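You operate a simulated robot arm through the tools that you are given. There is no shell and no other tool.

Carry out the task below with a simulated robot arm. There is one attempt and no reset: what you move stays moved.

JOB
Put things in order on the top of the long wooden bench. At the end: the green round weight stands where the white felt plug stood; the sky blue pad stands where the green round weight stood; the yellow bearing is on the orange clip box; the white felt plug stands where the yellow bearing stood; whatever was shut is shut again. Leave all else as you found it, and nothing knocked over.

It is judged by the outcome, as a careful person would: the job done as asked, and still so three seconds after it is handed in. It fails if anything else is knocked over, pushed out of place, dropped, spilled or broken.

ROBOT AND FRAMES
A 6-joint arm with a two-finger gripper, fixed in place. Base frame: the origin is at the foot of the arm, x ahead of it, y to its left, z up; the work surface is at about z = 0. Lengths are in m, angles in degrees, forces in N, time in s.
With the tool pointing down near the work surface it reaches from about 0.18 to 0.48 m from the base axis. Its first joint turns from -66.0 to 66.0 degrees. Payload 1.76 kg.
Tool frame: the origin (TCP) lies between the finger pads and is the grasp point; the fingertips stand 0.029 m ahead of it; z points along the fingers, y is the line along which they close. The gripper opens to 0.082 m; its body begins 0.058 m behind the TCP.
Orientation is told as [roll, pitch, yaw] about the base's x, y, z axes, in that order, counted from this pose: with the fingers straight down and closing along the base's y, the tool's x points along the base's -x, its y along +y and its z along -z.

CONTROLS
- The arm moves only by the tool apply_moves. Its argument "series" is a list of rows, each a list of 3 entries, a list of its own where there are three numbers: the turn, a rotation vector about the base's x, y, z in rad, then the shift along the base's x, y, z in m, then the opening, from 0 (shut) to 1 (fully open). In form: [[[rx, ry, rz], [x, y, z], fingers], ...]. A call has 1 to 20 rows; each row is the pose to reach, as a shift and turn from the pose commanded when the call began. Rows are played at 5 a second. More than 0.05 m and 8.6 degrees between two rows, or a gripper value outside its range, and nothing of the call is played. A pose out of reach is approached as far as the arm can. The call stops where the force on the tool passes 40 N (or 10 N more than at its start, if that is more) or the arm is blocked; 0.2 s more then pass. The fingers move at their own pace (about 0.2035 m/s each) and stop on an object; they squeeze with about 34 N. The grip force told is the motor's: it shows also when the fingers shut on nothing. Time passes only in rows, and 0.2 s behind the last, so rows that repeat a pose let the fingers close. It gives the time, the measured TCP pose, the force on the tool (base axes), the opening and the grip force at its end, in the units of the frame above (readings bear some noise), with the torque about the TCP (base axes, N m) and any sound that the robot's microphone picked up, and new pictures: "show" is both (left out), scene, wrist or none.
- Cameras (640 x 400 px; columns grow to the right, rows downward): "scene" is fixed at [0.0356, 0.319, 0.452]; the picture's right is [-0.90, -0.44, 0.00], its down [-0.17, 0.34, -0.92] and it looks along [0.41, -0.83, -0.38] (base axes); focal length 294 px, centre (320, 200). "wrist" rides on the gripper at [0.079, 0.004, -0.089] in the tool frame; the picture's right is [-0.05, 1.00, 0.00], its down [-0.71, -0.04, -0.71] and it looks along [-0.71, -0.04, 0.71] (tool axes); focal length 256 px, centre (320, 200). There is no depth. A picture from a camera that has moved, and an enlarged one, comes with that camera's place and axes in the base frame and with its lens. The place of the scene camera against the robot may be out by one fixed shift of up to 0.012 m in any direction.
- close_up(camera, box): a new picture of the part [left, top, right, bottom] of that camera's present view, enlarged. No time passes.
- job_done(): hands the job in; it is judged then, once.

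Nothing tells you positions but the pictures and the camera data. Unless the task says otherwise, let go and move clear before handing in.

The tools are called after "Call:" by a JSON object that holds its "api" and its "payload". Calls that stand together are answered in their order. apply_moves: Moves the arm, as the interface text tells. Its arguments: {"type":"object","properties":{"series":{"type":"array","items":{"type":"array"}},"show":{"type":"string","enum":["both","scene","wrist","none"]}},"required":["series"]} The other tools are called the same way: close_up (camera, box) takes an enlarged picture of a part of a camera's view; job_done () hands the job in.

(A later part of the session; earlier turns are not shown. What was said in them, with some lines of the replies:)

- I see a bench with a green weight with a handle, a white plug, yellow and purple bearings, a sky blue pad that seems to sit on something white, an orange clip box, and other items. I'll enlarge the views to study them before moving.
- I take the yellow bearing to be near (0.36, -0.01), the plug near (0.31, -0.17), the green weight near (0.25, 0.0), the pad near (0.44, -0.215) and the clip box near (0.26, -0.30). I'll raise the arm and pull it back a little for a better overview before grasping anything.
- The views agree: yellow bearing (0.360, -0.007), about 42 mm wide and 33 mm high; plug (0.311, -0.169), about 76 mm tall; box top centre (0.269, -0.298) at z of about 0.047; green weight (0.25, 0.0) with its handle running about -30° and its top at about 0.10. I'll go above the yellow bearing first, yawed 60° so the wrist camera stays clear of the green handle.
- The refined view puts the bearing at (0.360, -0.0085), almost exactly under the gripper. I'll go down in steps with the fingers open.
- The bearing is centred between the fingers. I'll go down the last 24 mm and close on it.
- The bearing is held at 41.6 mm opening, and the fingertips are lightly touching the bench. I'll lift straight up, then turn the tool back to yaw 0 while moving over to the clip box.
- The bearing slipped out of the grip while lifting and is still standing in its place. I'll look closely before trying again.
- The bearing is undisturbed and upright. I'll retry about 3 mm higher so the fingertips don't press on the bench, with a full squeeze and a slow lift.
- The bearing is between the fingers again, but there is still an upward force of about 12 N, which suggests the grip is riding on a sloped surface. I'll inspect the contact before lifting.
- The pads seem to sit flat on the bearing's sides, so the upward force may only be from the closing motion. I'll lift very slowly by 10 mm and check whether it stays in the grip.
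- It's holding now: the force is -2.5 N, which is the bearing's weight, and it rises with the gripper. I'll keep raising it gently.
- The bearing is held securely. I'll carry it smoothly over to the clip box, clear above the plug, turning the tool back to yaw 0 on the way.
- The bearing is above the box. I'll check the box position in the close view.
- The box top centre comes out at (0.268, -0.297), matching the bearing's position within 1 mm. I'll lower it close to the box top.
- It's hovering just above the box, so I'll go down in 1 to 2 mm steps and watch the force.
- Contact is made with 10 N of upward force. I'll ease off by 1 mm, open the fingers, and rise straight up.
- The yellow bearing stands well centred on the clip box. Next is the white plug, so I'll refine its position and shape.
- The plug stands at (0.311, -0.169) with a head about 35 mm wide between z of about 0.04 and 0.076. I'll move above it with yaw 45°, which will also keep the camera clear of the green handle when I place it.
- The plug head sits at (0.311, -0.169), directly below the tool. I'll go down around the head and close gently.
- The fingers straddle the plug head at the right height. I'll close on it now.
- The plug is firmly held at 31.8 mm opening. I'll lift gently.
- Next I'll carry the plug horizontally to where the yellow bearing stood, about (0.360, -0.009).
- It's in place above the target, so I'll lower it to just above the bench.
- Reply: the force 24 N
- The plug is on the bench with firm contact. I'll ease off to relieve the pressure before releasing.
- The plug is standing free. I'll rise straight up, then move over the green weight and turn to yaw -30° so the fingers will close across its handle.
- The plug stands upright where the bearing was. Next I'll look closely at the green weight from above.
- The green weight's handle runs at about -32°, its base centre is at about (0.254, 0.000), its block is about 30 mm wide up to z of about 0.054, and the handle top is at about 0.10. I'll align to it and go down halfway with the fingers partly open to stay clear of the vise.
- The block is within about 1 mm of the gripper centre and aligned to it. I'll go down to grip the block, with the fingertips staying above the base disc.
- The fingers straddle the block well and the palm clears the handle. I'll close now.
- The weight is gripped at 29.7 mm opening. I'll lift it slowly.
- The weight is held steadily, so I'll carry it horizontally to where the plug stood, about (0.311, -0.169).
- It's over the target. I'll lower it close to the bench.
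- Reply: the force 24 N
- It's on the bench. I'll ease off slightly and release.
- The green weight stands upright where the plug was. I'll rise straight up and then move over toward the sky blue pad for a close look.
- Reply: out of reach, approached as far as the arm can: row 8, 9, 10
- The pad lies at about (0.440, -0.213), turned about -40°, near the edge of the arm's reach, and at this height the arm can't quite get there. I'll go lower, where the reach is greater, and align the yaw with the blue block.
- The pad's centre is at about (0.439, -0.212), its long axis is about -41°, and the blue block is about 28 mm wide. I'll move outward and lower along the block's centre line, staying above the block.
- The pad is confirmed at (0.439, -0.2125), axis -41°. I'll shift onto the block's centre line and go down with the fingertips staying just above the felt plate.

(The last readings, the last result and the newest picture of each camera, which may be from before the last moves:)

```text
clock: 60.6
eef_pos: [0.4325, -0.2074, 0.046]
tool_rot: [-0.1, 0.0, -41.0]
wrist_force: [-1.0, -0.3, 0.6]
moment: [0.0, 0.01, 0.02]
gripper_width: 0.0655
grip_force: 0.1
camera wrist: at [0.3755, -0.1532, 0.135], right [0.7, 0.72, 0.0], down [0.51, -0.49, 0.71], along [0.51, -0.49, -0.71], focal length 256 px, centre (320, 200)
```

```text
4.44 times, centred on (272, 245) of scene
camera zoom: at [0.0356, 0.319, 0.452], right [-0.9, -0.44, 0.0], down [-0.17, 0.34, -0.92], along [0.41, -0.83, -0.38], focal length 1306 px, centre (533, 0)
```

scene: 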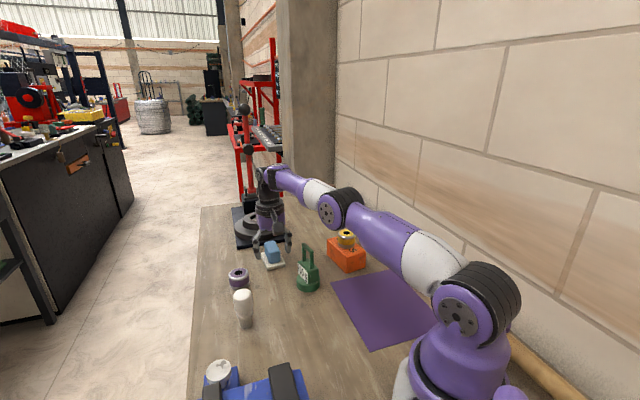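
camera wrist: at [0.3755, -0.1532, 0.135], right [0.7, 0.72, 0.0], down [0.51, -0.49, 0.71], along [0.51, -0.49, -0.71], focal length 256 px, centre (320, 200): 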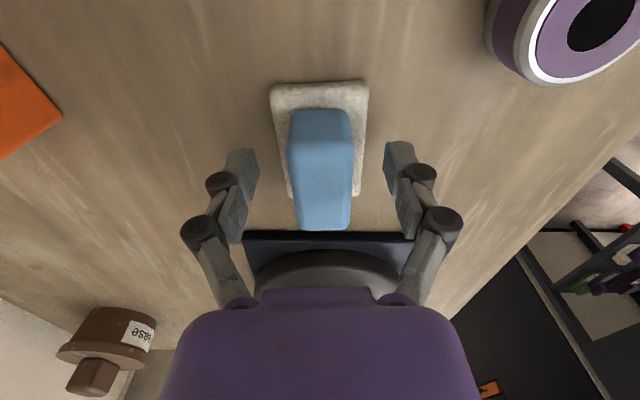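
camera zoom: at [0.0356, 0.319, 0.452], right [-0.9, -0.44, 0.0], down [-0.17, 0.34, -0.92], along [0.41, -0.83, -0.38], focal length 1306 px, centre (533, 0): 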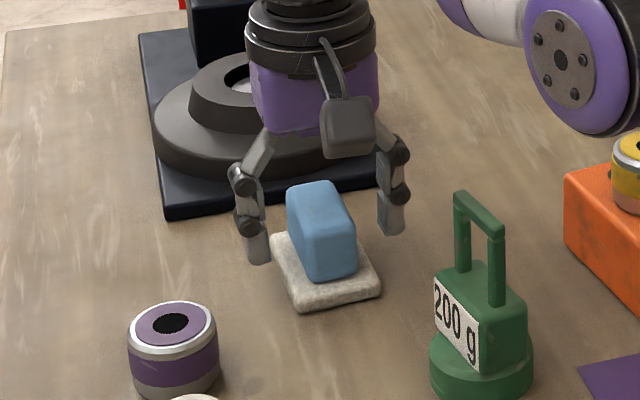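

The block is centred between the fingers, so I'll close on it.

Call:
{"api": "apply_moves", "payload": {"series": [[[0, 0, 0], [0, 0, 0], 0.6], [[0, 0, 0], [0, 0, 0], 0.42], [[0, 0, 0], [0, 0, 0], 0.2], [[0, 0, 0], [0, 0, 0], 0], [[0, 0, 0], [0, 0, 0], 0]], "show": "both"}}

Call:
{"api": "close_up", "payload": {"camera": "scene", "box": [222, 200, 322, 290]}}

```text
clock: 61.8
eef_pos: [0.4328, -0.2073, 0.0462]
tool_rot: [0.0, -0.1, -41.0]
wrist_force: [-0.3, 2.6, 5.1]
moment: [-0.01, -0.03, -0.03]
gripper_width: 0.029
grip_force: 34.2
camera wrist: at [0.3756, -0.1531, 0.1352], right [0.7, 0.72, 0.0], down [0.51, -0.49, 0.71], along [0.51, -0.49, -0.71], focal length 256 px, centre (320, 200)
```

scene: 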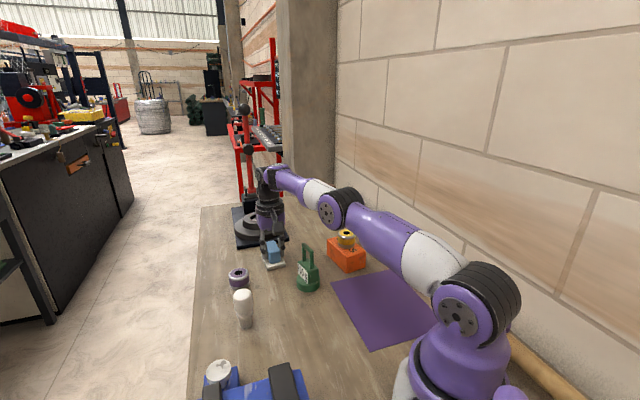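
wrist: 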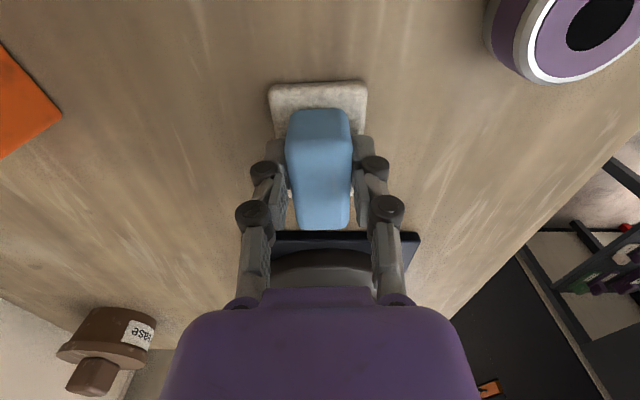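

```text
4.44 times, centred on (272, 245) of scene
camera zoom: at [0.0356, 0.319, 0.4519], right [-0.9, -0.44, 0.0], down [-0.17, 0.34, -0.92], along [0.41, -0.83, -0.38], focal length 1306 px, centre (533, 0)
```

zoom: 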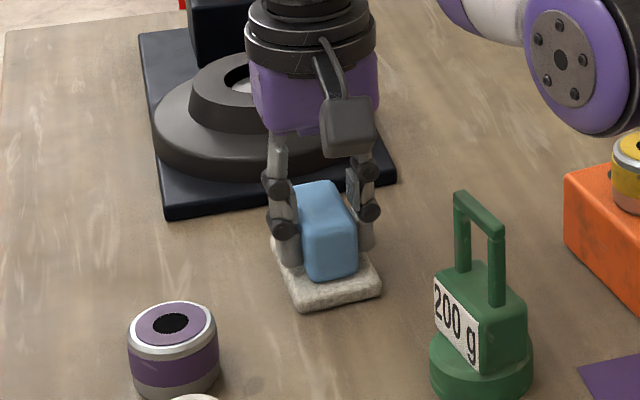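

The block is gripped at 29 mm opening. I'll lift a few millimetres very slowly to check that the felt plate comes with it.

Call:
{"api": "apply_moves", "payload": {"series": [[[0, 0, 0], [0, 0, 0.002], 0], [[0, 0, 0], [0, 0, 0.004], 0], [[0, 0, 0], [-0.001, 0.0005, 0.007], 0], [[0, 0, 0], [-0.002, 0.001, 0.011], 0], [[0, 0, 0], [-0.003, 0.0015, 0.015], 0], [[0, 0, 0], [-0.004, 0.002, 0.018], 0], [[0, 0, 0], [-0.0045, 0.002, 0.02], 0]], "show": "both"}}

Call:
{"api": "close_up", "payload": {"camera": "scene", "box": [222, 200, 322, 290]}}

```text
clock: 63.4
eef_pos: [0.4285, -0.2054, 0.0674]
tool_rot: [0.1, -0.1, -41.0]
wrist_force: [-0.4, 0.5, -0.6]
moment: [0.01, 0.01, -0.01]
gripper_width: 0.0289
grip_force: 34.1
camera wrist: at [0.3713, -0.1513, 0.1551], right [0.7, 0.72, 0.0], down [0.51, -0.49, 0.71], along [0.51, -0.49, -0.71], focal length 256 px, centre (320, 200)
```

scene: 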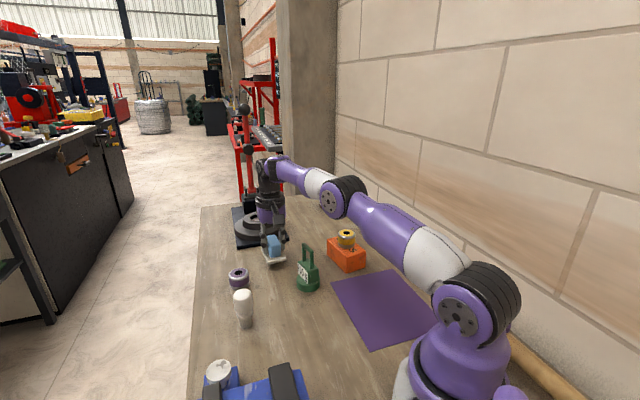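
wrist: 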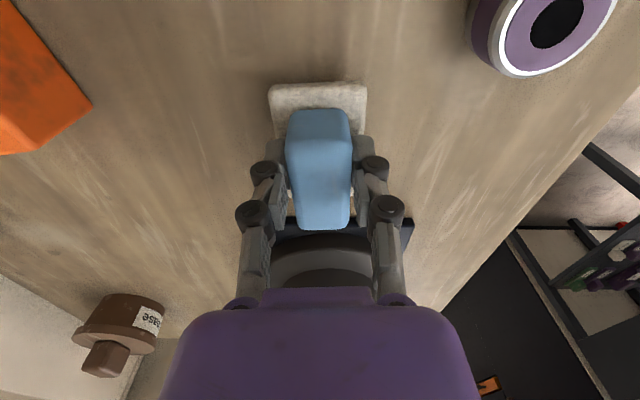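

```text
4.44 times, centred on (272, 245) of scene
camera zoom: at [0.0356, 0.319, 0.452], right [-0.9, -0.44, 0.0], down [-0.17, 0.34, -0.92], along [0.41, -0.83, -0.38], focal length 1306 px, centre (533, 0)
```

zoom: 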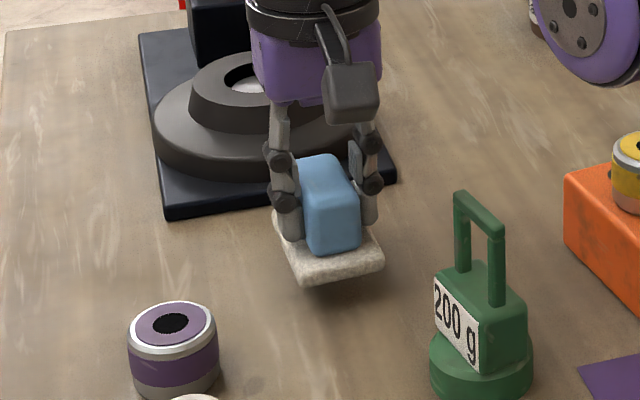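

The felt plate comes up with the block as one piece. I'll raise it to carrying height while easing inward to stay within reach.

Call:
{"api": "apply_moves", "payload": {"series": [[[0, 0, 0], [-0.0015, 0.0007, 0.003], 0], [[0, 0, 0], [-0.004, 0.0019, 0.009], 0], [[0, 0, 0], [-0.0075, 0.0036, 0.018], 0], [[0, 0, 0], [-0.011, 0.0053, 0.03], 0], [[0, 0, 0], [-0.0145, 0.007, 0.043], 0], [[0, 0, 0], [-0.018, 0.0086, 0.057], 0], [[0, 0, 0], [-0.021, 0.01, 0.071], 0], [[0, 0, 0], [-0.0235, 0.0112, 0.084], 0], [[0, 0, 0], [-0.026, 0.0125, 0.095], 0], [[0, 0, 0], [-0.028, 0.0134, 0.102], 0], [[0, 0, 0], [-0.029, 0.0139, 0.105], 0]], "show": "both"}}

```text
clock: 65.8
eef_pos: [0.4008, -0.1935, 0.1713]
tool_rot: [0.0, -0.1, -40.9]
wrist_force: [-0.2, 0.1, -1.0]
moment: [0.02, 0.03, 0.01]
gripper_width: 0.0292
grip_force: 33.6
camera wrist: at [0.343, -0.1381, 0.2599], right [0.7, 0.72, 0.0], down [0.51, -0.49, 0.71], along [0.51, -0.49, -0.71], focal length 256 px, centre (320, 200)
```

scene: 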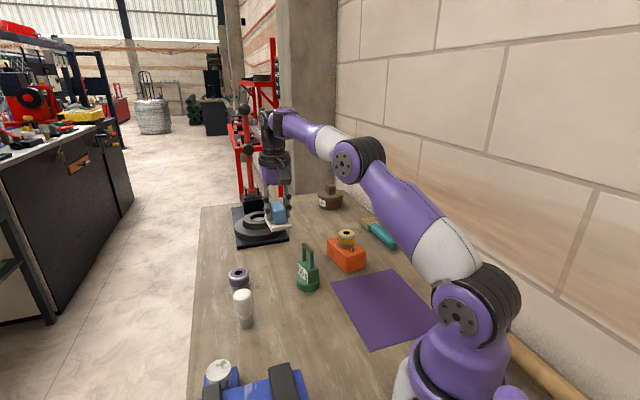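
wrist: 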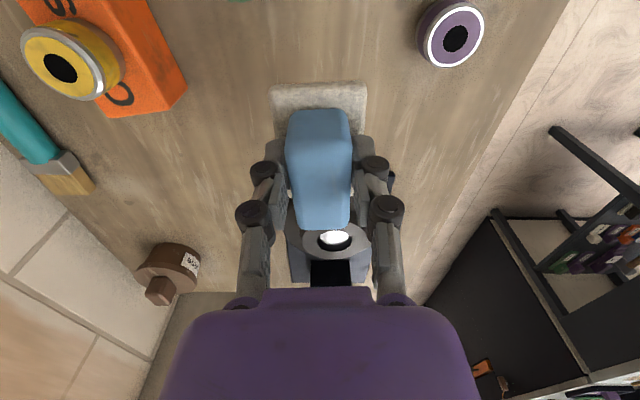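

It's held well at carrying height. I'll carry it to where the green weight first stood, about (0.2535, -0.001), turning to yaw +10° so the wrist camera stays clear of the tall vise jaws.

Call:
{"api": "apply_moves", "payload": {"series": [[[0, 0, 0.0079], [-0.0014, 0.0017, 0], 0], [[0, 0, 0.0305], [-0.0053, 0.0065, 0], 0], [[0, 0, 0.0659], [-0.0114, 0.0141, 0], 0], [[0, 0, 0.1123], [-0.0194, 0.0241, 0], 0], [[0, 0, 0.1679], [-0.029, 0.0359, 0], 0], [[0, 0, 0.2308], [-0.0398, 0.0494, 0], 0], [[0, 0, 0.2991], [-0.0516, 0.0641, 0], 0], [[0, 0, 0.3711], [-0.064, 0.0795, 0], 0], [[0, 0, 0.445], [-0.0768, 0.0953, 0], 0], [[0, 0, 0.5189], [-0.0895, 0.1111, 0], 0], [[0, 0, 0.5909], [-0.1019, 0.1265, 0], 0], [[0, 0, 0.6592], [-0.1137, 0.1412, 0], 0], [[0, 0, 0.7221], [-0.1245, 0.1547, 0], 0], [[0, 0, 0.7777], [-0.1341, 0.1665, 0], 0], [[0, 0, 0.8241], [-0.1421, 0.1765, 0], 0], [[0, 0, 0.8595], [-0.1482, 0.1841, 0], 0], [[0, 0, 0.8821], [-0.1521, 0.1889, 0], 0], [[0, 0, 0.89], [-0.1535, 0.1906, 0], 0], [[0, 0, 0.89], [-0.1535, 0.1906, 0], 0]], "show": "both"}}

```text
clock: 69.8
eef_pos: [0.2463, -0.0025, 0.1721]
tool_rot: [0.0, -0.1, 10.0]
wrist_force: [-0.7, 0.2, -0.7]
moment: [-0.03, 0.03, 0.01]
gripper_width: 0.0289
grip_force: 34.4
camera wrist: at [0.1672, -0.0127, 0.2608], right [-0.12, 0.99, 0.0], down [0.7, 0.09, 0.71], along [0.7, 0.09, -0.71], focal length 256 px, centre (320, 200)
```

scene: 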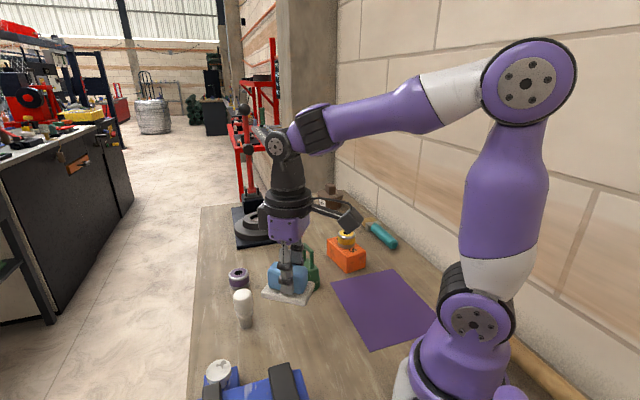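
wrist: 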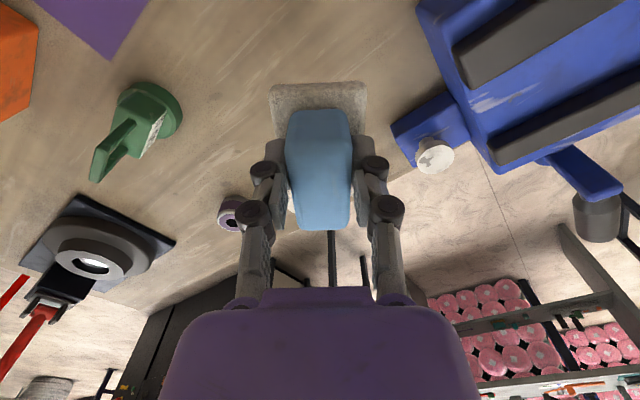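

I'm over the target with the camera well away from the vise. I'll lower it to just above the bench.

Call:
{"api": "apply_moves", "payload": {"series": [[[0, 0, 0], [-0.0002, 0.0002, -0.004], 0], [[0, 0, 0], [-0.0002, 0.0002, -0.012], 0], [[0, 0, 0], [-0.0002, 0.0002, -0.024], 0], [[0, 0, 0], [-0.0002, 0.0002, -0.039], 0], [[0, 0, 0], [-0.0002, 0.0002, -0.055], 0], [[0, 0, 0], [-0.0002, 0.0002, -0.071], 0], [[0, 0, 0], [-0.0002, 0.0002, -0.086], 0], [[0, 0, 0], [-0.0002, 0.0002, -0.099], 0], [[0, 0, 0], [-0.0002, 0.0002, -0.109], 0], [[0, 0, 0], [-0.0002, 0.0002, -0.116], 0], [[0, 0, 0], [-0.0002, 0.0002, -0.12], 0], [[0, 0, 0], [-0.0002, 0.0002, -0.12], 0]], "show": "both"}}

Call:
{"api": "close_up", "payload": {"camera": "scene", "box": [210, 270, 370, 370]}}

```text
clock: 72.4
eef_pos: [0.2462, -0.0007, 0.05]
tool_rot: [0.1, 0.0, 10.0]
wrist_force: [-0.9, -0.8, -0.9]
moment: [0.05, 0.04, 0.02]
gripper_width: 0.029
grip_force: 34.0
camera wrist: at [0.1663, -0.0107, 0.1389], right [-0.12, 0.99, 0.0], down [0.7, 0.09, 0.71], along [0.7, 0.09, -0.71], focal length 256 px, centre (320, 200)
```

scene: 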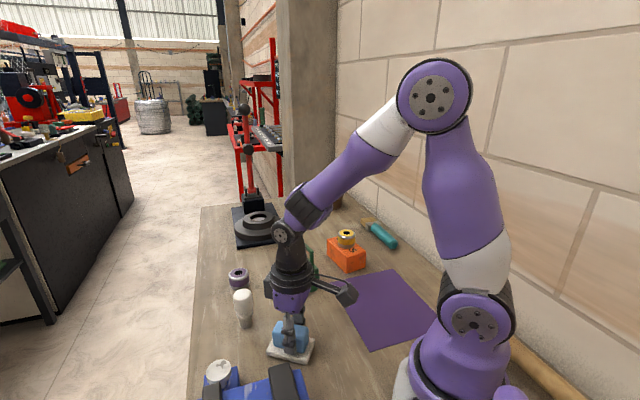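
wrist: 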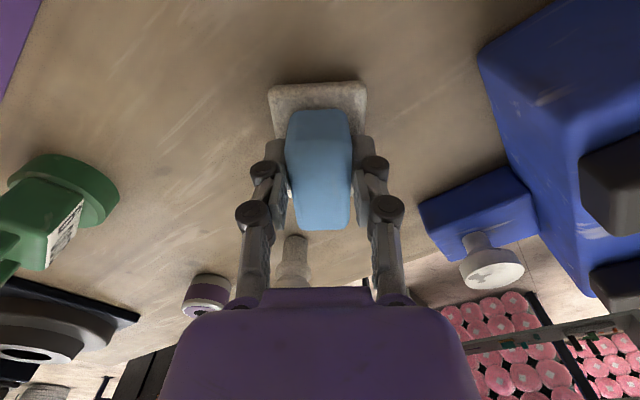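

```text
4.00 times, centred on (290, 320) of scene
camera zoom: at [0.0356, 0.319, 0.452], right [-0.9, -0.44, 0.0], down [-0.17, 0.34, -0.92], along [0.41, -0.83, -0.38], focal length 1175 px, centre (440, -280)
```

zoom: 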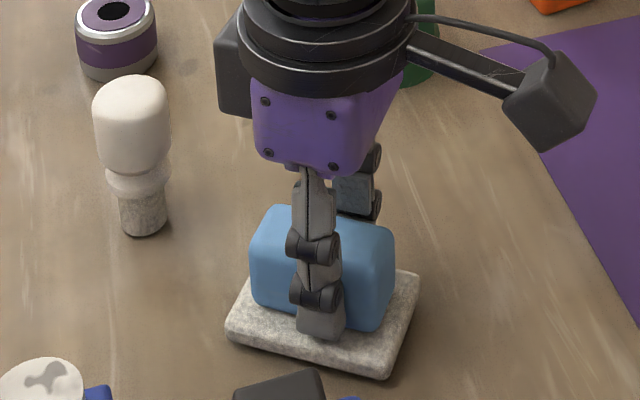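

The plate centre lines up with the spot where the weight stood. I'll take the last few millimetres slowly until it touches.

Call:
{"api": "apply_moves", "payload": {"series": [[[0, 0, 0], [0, 0, -0.0015], 0], [[0, 0, 0], [0, 0, -0.003], 0], [[0, 0, 0], [0, 0, -0.004], 0], [[0, 0, 0], [0, 0, -0.004], 0]], "show": "none"}}

```text
clock: 73.4
eef_pos: [0.246, -0.0017, 0.0482]
tool_rot: [0.0, 0.0, 10.0]
wrist_force: [0.1, 0.2, -1.3]
moment: [-0.01, 0.01, 0.02]
gripper_width: 0.0292
grip_force: 34.7
```

Call:
{"api": "apply_moves", "payload": {"series": [[[0, 0, 0], [0, 0, -0.001], 0], [[0, 0, 0], [0, 0, -0.002], 0], [[0, 0, 0], [0, 0, -0.002], 0]], "show": "none"}}

```text
clock: 74.2
eef_pos: [0.2463, -0.0012, 0.0465]
tool_rot: [0.0, 0.0, 10.0]
wrist_force: [-13.0, 1.0, 31.8]
moment: [0.0, 0.17, 0.04]
gripper_width: 0.0288
grip_force: 34.5
```

It's in contact. I'll ease off the pressure and release.

Call:
{"api": "apply_moves", "payload": {"series": [[[0, 0, 0], [0, 0, 0.0006], 0], [[0, 0, 0], [0, 0, 0.0012], 0], [[0, 0, 0], [0, 0, 0.0012], 0]], "show": "none"}}

```text
clock: 75.0
eef_pos: [0.2462, -0.0005, 0.047]
tool_rot: [0.0, -0.1, 10.1]
wrist_force: [1.0, 0.6, -0.7]
moment: [0.03, 0.01, -0.04]
gripper_width: 0.0293
grip_force: 34.6
```

Call:
{"api": "apply_moves", "payload": {"series": [[[0, 0, 0], [0, 0, -0.0005], 0], [[0, 0, 0], [0, 0, -0.0005], 0], [[0, 0, 0], [0, 0, -0.0005], 0.4], [[0, 0, 0], [0, 0, -0.0005], 0.46], [[0, 0, 0], [0, 0, -0.0005], 0.6], [[0, 0, 0], [0, 0, -0.0005], 0.75], [[0, 0, 0], [0, 0, -0.0005], 0.75]], "show": "both"}}

Call:
{"api": "close_up", "payload": {"camera": "scene", "box": [210, 270, 370, 370]}}

```text
clock: 76.6
eef_pos: [0.2462, -0.0013, 0.046]
tool_rot: [0.0, -0.1, 9.9]
wrist_force: [-0.2, 0.5, -0.3]
moment: [0.02, -0.02, -0.02]
gripper_width: 0.0617
grip_force: 0.0
camera wrist: at [0.1676, -0.0111, 0.1346], right [-0.12, 0.99, 0.0], down [0.7, 0.09, 0.71], along [0.7, 0.09, -0.71], focal length 256 px, centre (320, 200)
```

scene: 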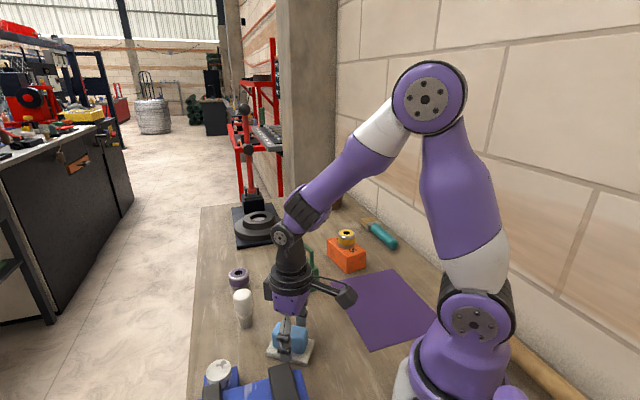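
wrist: 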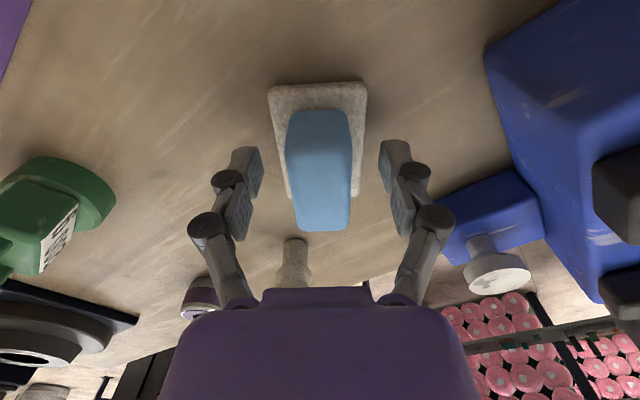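

```text
4.00 times, centred on (290, 320) of scene
camera zoom: at [0.0356, 0.319, 0.452], right [-0.9, -0.44, 0.0], down [-0.17, 0.34, -0.92], along [0.41, -0.83, -0.38], focal length 1175 px, centre (440, -280)
```

zoom: 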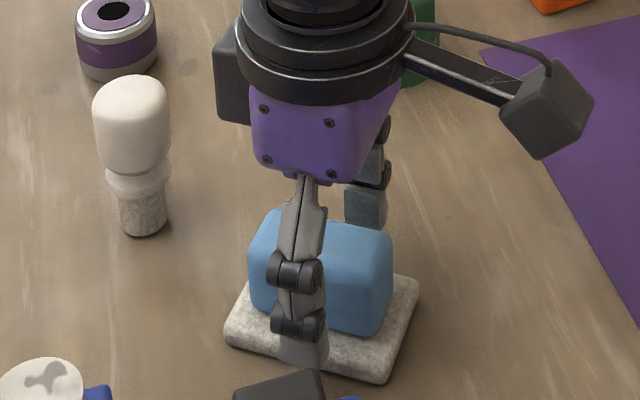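

The pad is released and sits flat. I'll rise straight up and then survey the whole bench.

Call:
{"api": "apply_moves", "payload": {"series": [[[0, 0, 0], [0, 0, 0.01], 0.78], [[0, 0, 0], [0, 0, 0.03], 0.8], [[0, 0, 0], [0, 0, 0.06], 0.9], [[0, 0, 0], [0, 0, 0.1], 1], [[0, 0, 0], [0, 0, 0.14], 1], [[0, 0, 0], [0, 0, 0.18], 1], [[0, 0, -0.08], [-0.015, -0.015, 0.22], 1], [[0, 0, -0.17], [-0.03, -0.03, 0.26], 1], [[0, 0, -0.17], [-0.035, -0.04, 0.3], 1], [[0, 0, -0.17], [-0.035, -0.04, 0.3], 1]], "show": "both"}}

Call:
{"api": "close_up", "payload": {"camera": "scene", "box": [180, 220, 340, 320]}}

Call:
{"api": "close_up", "payload": {"camera": "scene", "box": [190, 290, 350, 400]}}

Call:
{"api": "close_up", "payload": {"camera": "scene", "box": [270, 180, 430, 290]}}

Call:
{"api": "close_up", "payload": {"camera": "wrist", "box": [100, 0, 440, 190]}}

```text
clock: 78.8
eef_pos: [0.2102, -0.0409, 0.3454]
tool_rot: [0.0, 0.1, 0.2]
wrist_force: [0.8, 0.0, 0.6]
moment: [0.03, 0.0, -0.02]
gripper_width: 0.082
grip_force: 0.1
camera wrist: at [0.13, -0.0382, 0.4343], right [0.05, 1.0, 0.0], down [0.71, -0.04, 0.71], along [0.71, -0.03, -0.71], focal length 256 px, centre (320, 200)
```

scene: 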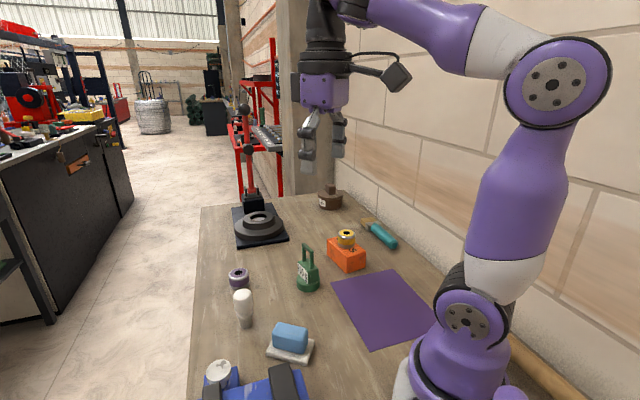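
wrist: 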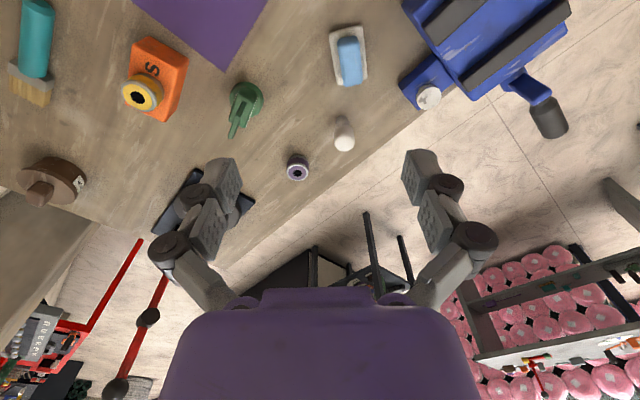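

```text
4.00 times, centred on (260, 270) of scene
camera zoom: at [0.0356, 0.319, 0.452], right [-0.9, -0.44, 0.0], down [-0.17, 0.34, -0.92], along [0.41, -0.83, -0.38], focal length 1175 px, centre (560, -80)
```

zoom: 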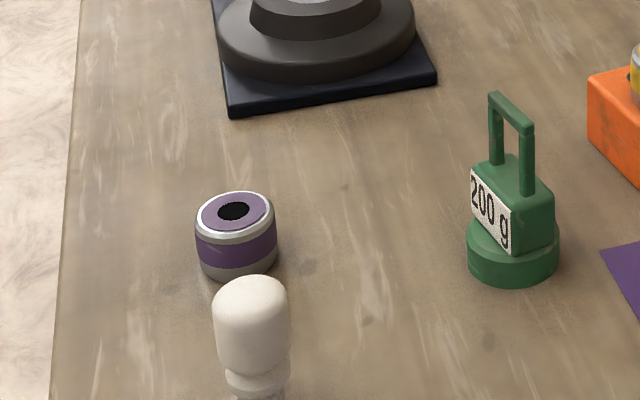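

```text
3.64 times, centred on (270, 345) of scene
camera zoom: at [0.0356, 0.319, 0.452], right [-0.9, -0.44, 0.0], down [-0.17, 0.34, -0.92], along [0.41, -0.83, -0.38], focal length 1068 px, centre (502, -327)
```

zoom: 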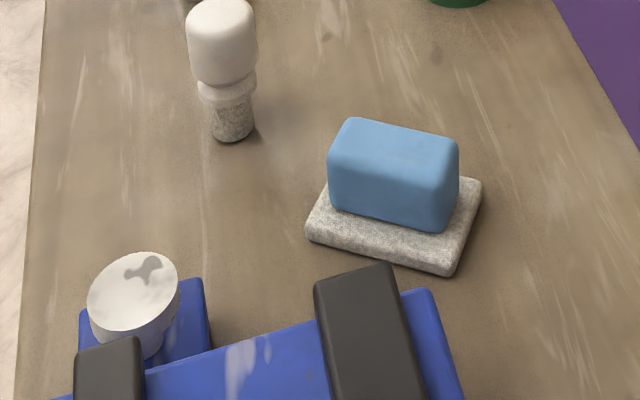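

```text
3.64 times, centred on (350, 235) of scene
camera zoom: at [0.0356, 0.319, 0.452], right [-0.9, -0.44, 0.0], down [-0.17, 0.34, -0.92], along [0.41, -0.83, -0.38], focal length 1068 px, centre (211, 73)
```

zoom: 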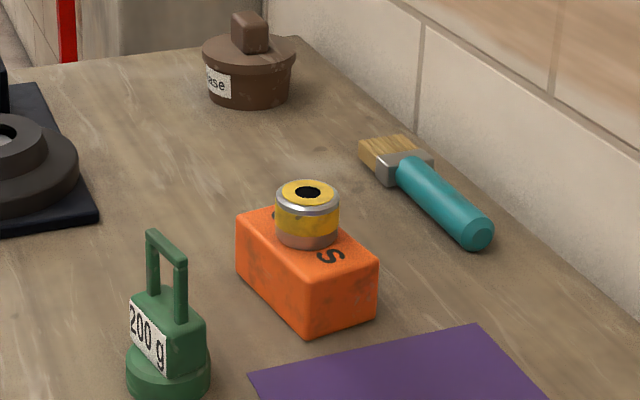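

```text
1.88 times, centred on (270, 95) of wrist
camera zoom: at [0.13, -0.0382, 0.4343], right [0.05, 1.0, 0.0], down [0.71, -0.04, 0.71], along [0.71, -0.03, -0.71], focal length 482 px, centre (414, 398)
```

zoom: 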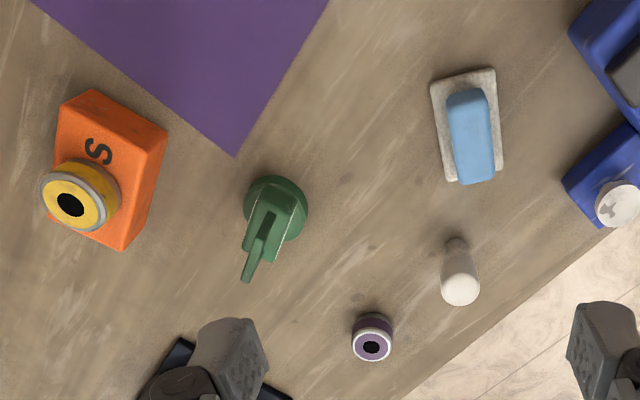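

All four items are where they should be. The yellow bearing is on the clip box, the plug stands where the bearing was, the green weight where the plug was, and the pad where the weight was. The purple bearing, jar, brush, press, vise and mat haven't moved and the jar's lid is still on. The arm is clear with the gripper empty, so I'm handing in.

Call:
{"api": "job_done", "payload": {}}

```text
The job is handed in.
```

The bench is in order and the job is handed in; no verdict has come back yet.

- **Yellow bearing:** it sits upright and centred on top of the orange clip box. It slipped from the grip once just as I began lifting. It stayed standing in its place, and the second, slower lift held.
- **White felt plug:** it stands where the yellow bearing was.
- **Green round weight:** it stands upright where the plug was.
- **Sky blue pad:** it lies flat where the green weight was, to within about 3 mm. I turned it about 50° from its original direction to keep the wrist camera clear of the vise. Its white felt base is part of it and moved with it.

The last pictures show the purple bearing, brown jar, brush, press, vise and mat where they were. Nothing had to be opened, and the jar still has its lid on. The gripper was open, empty and well clear when I handed in.
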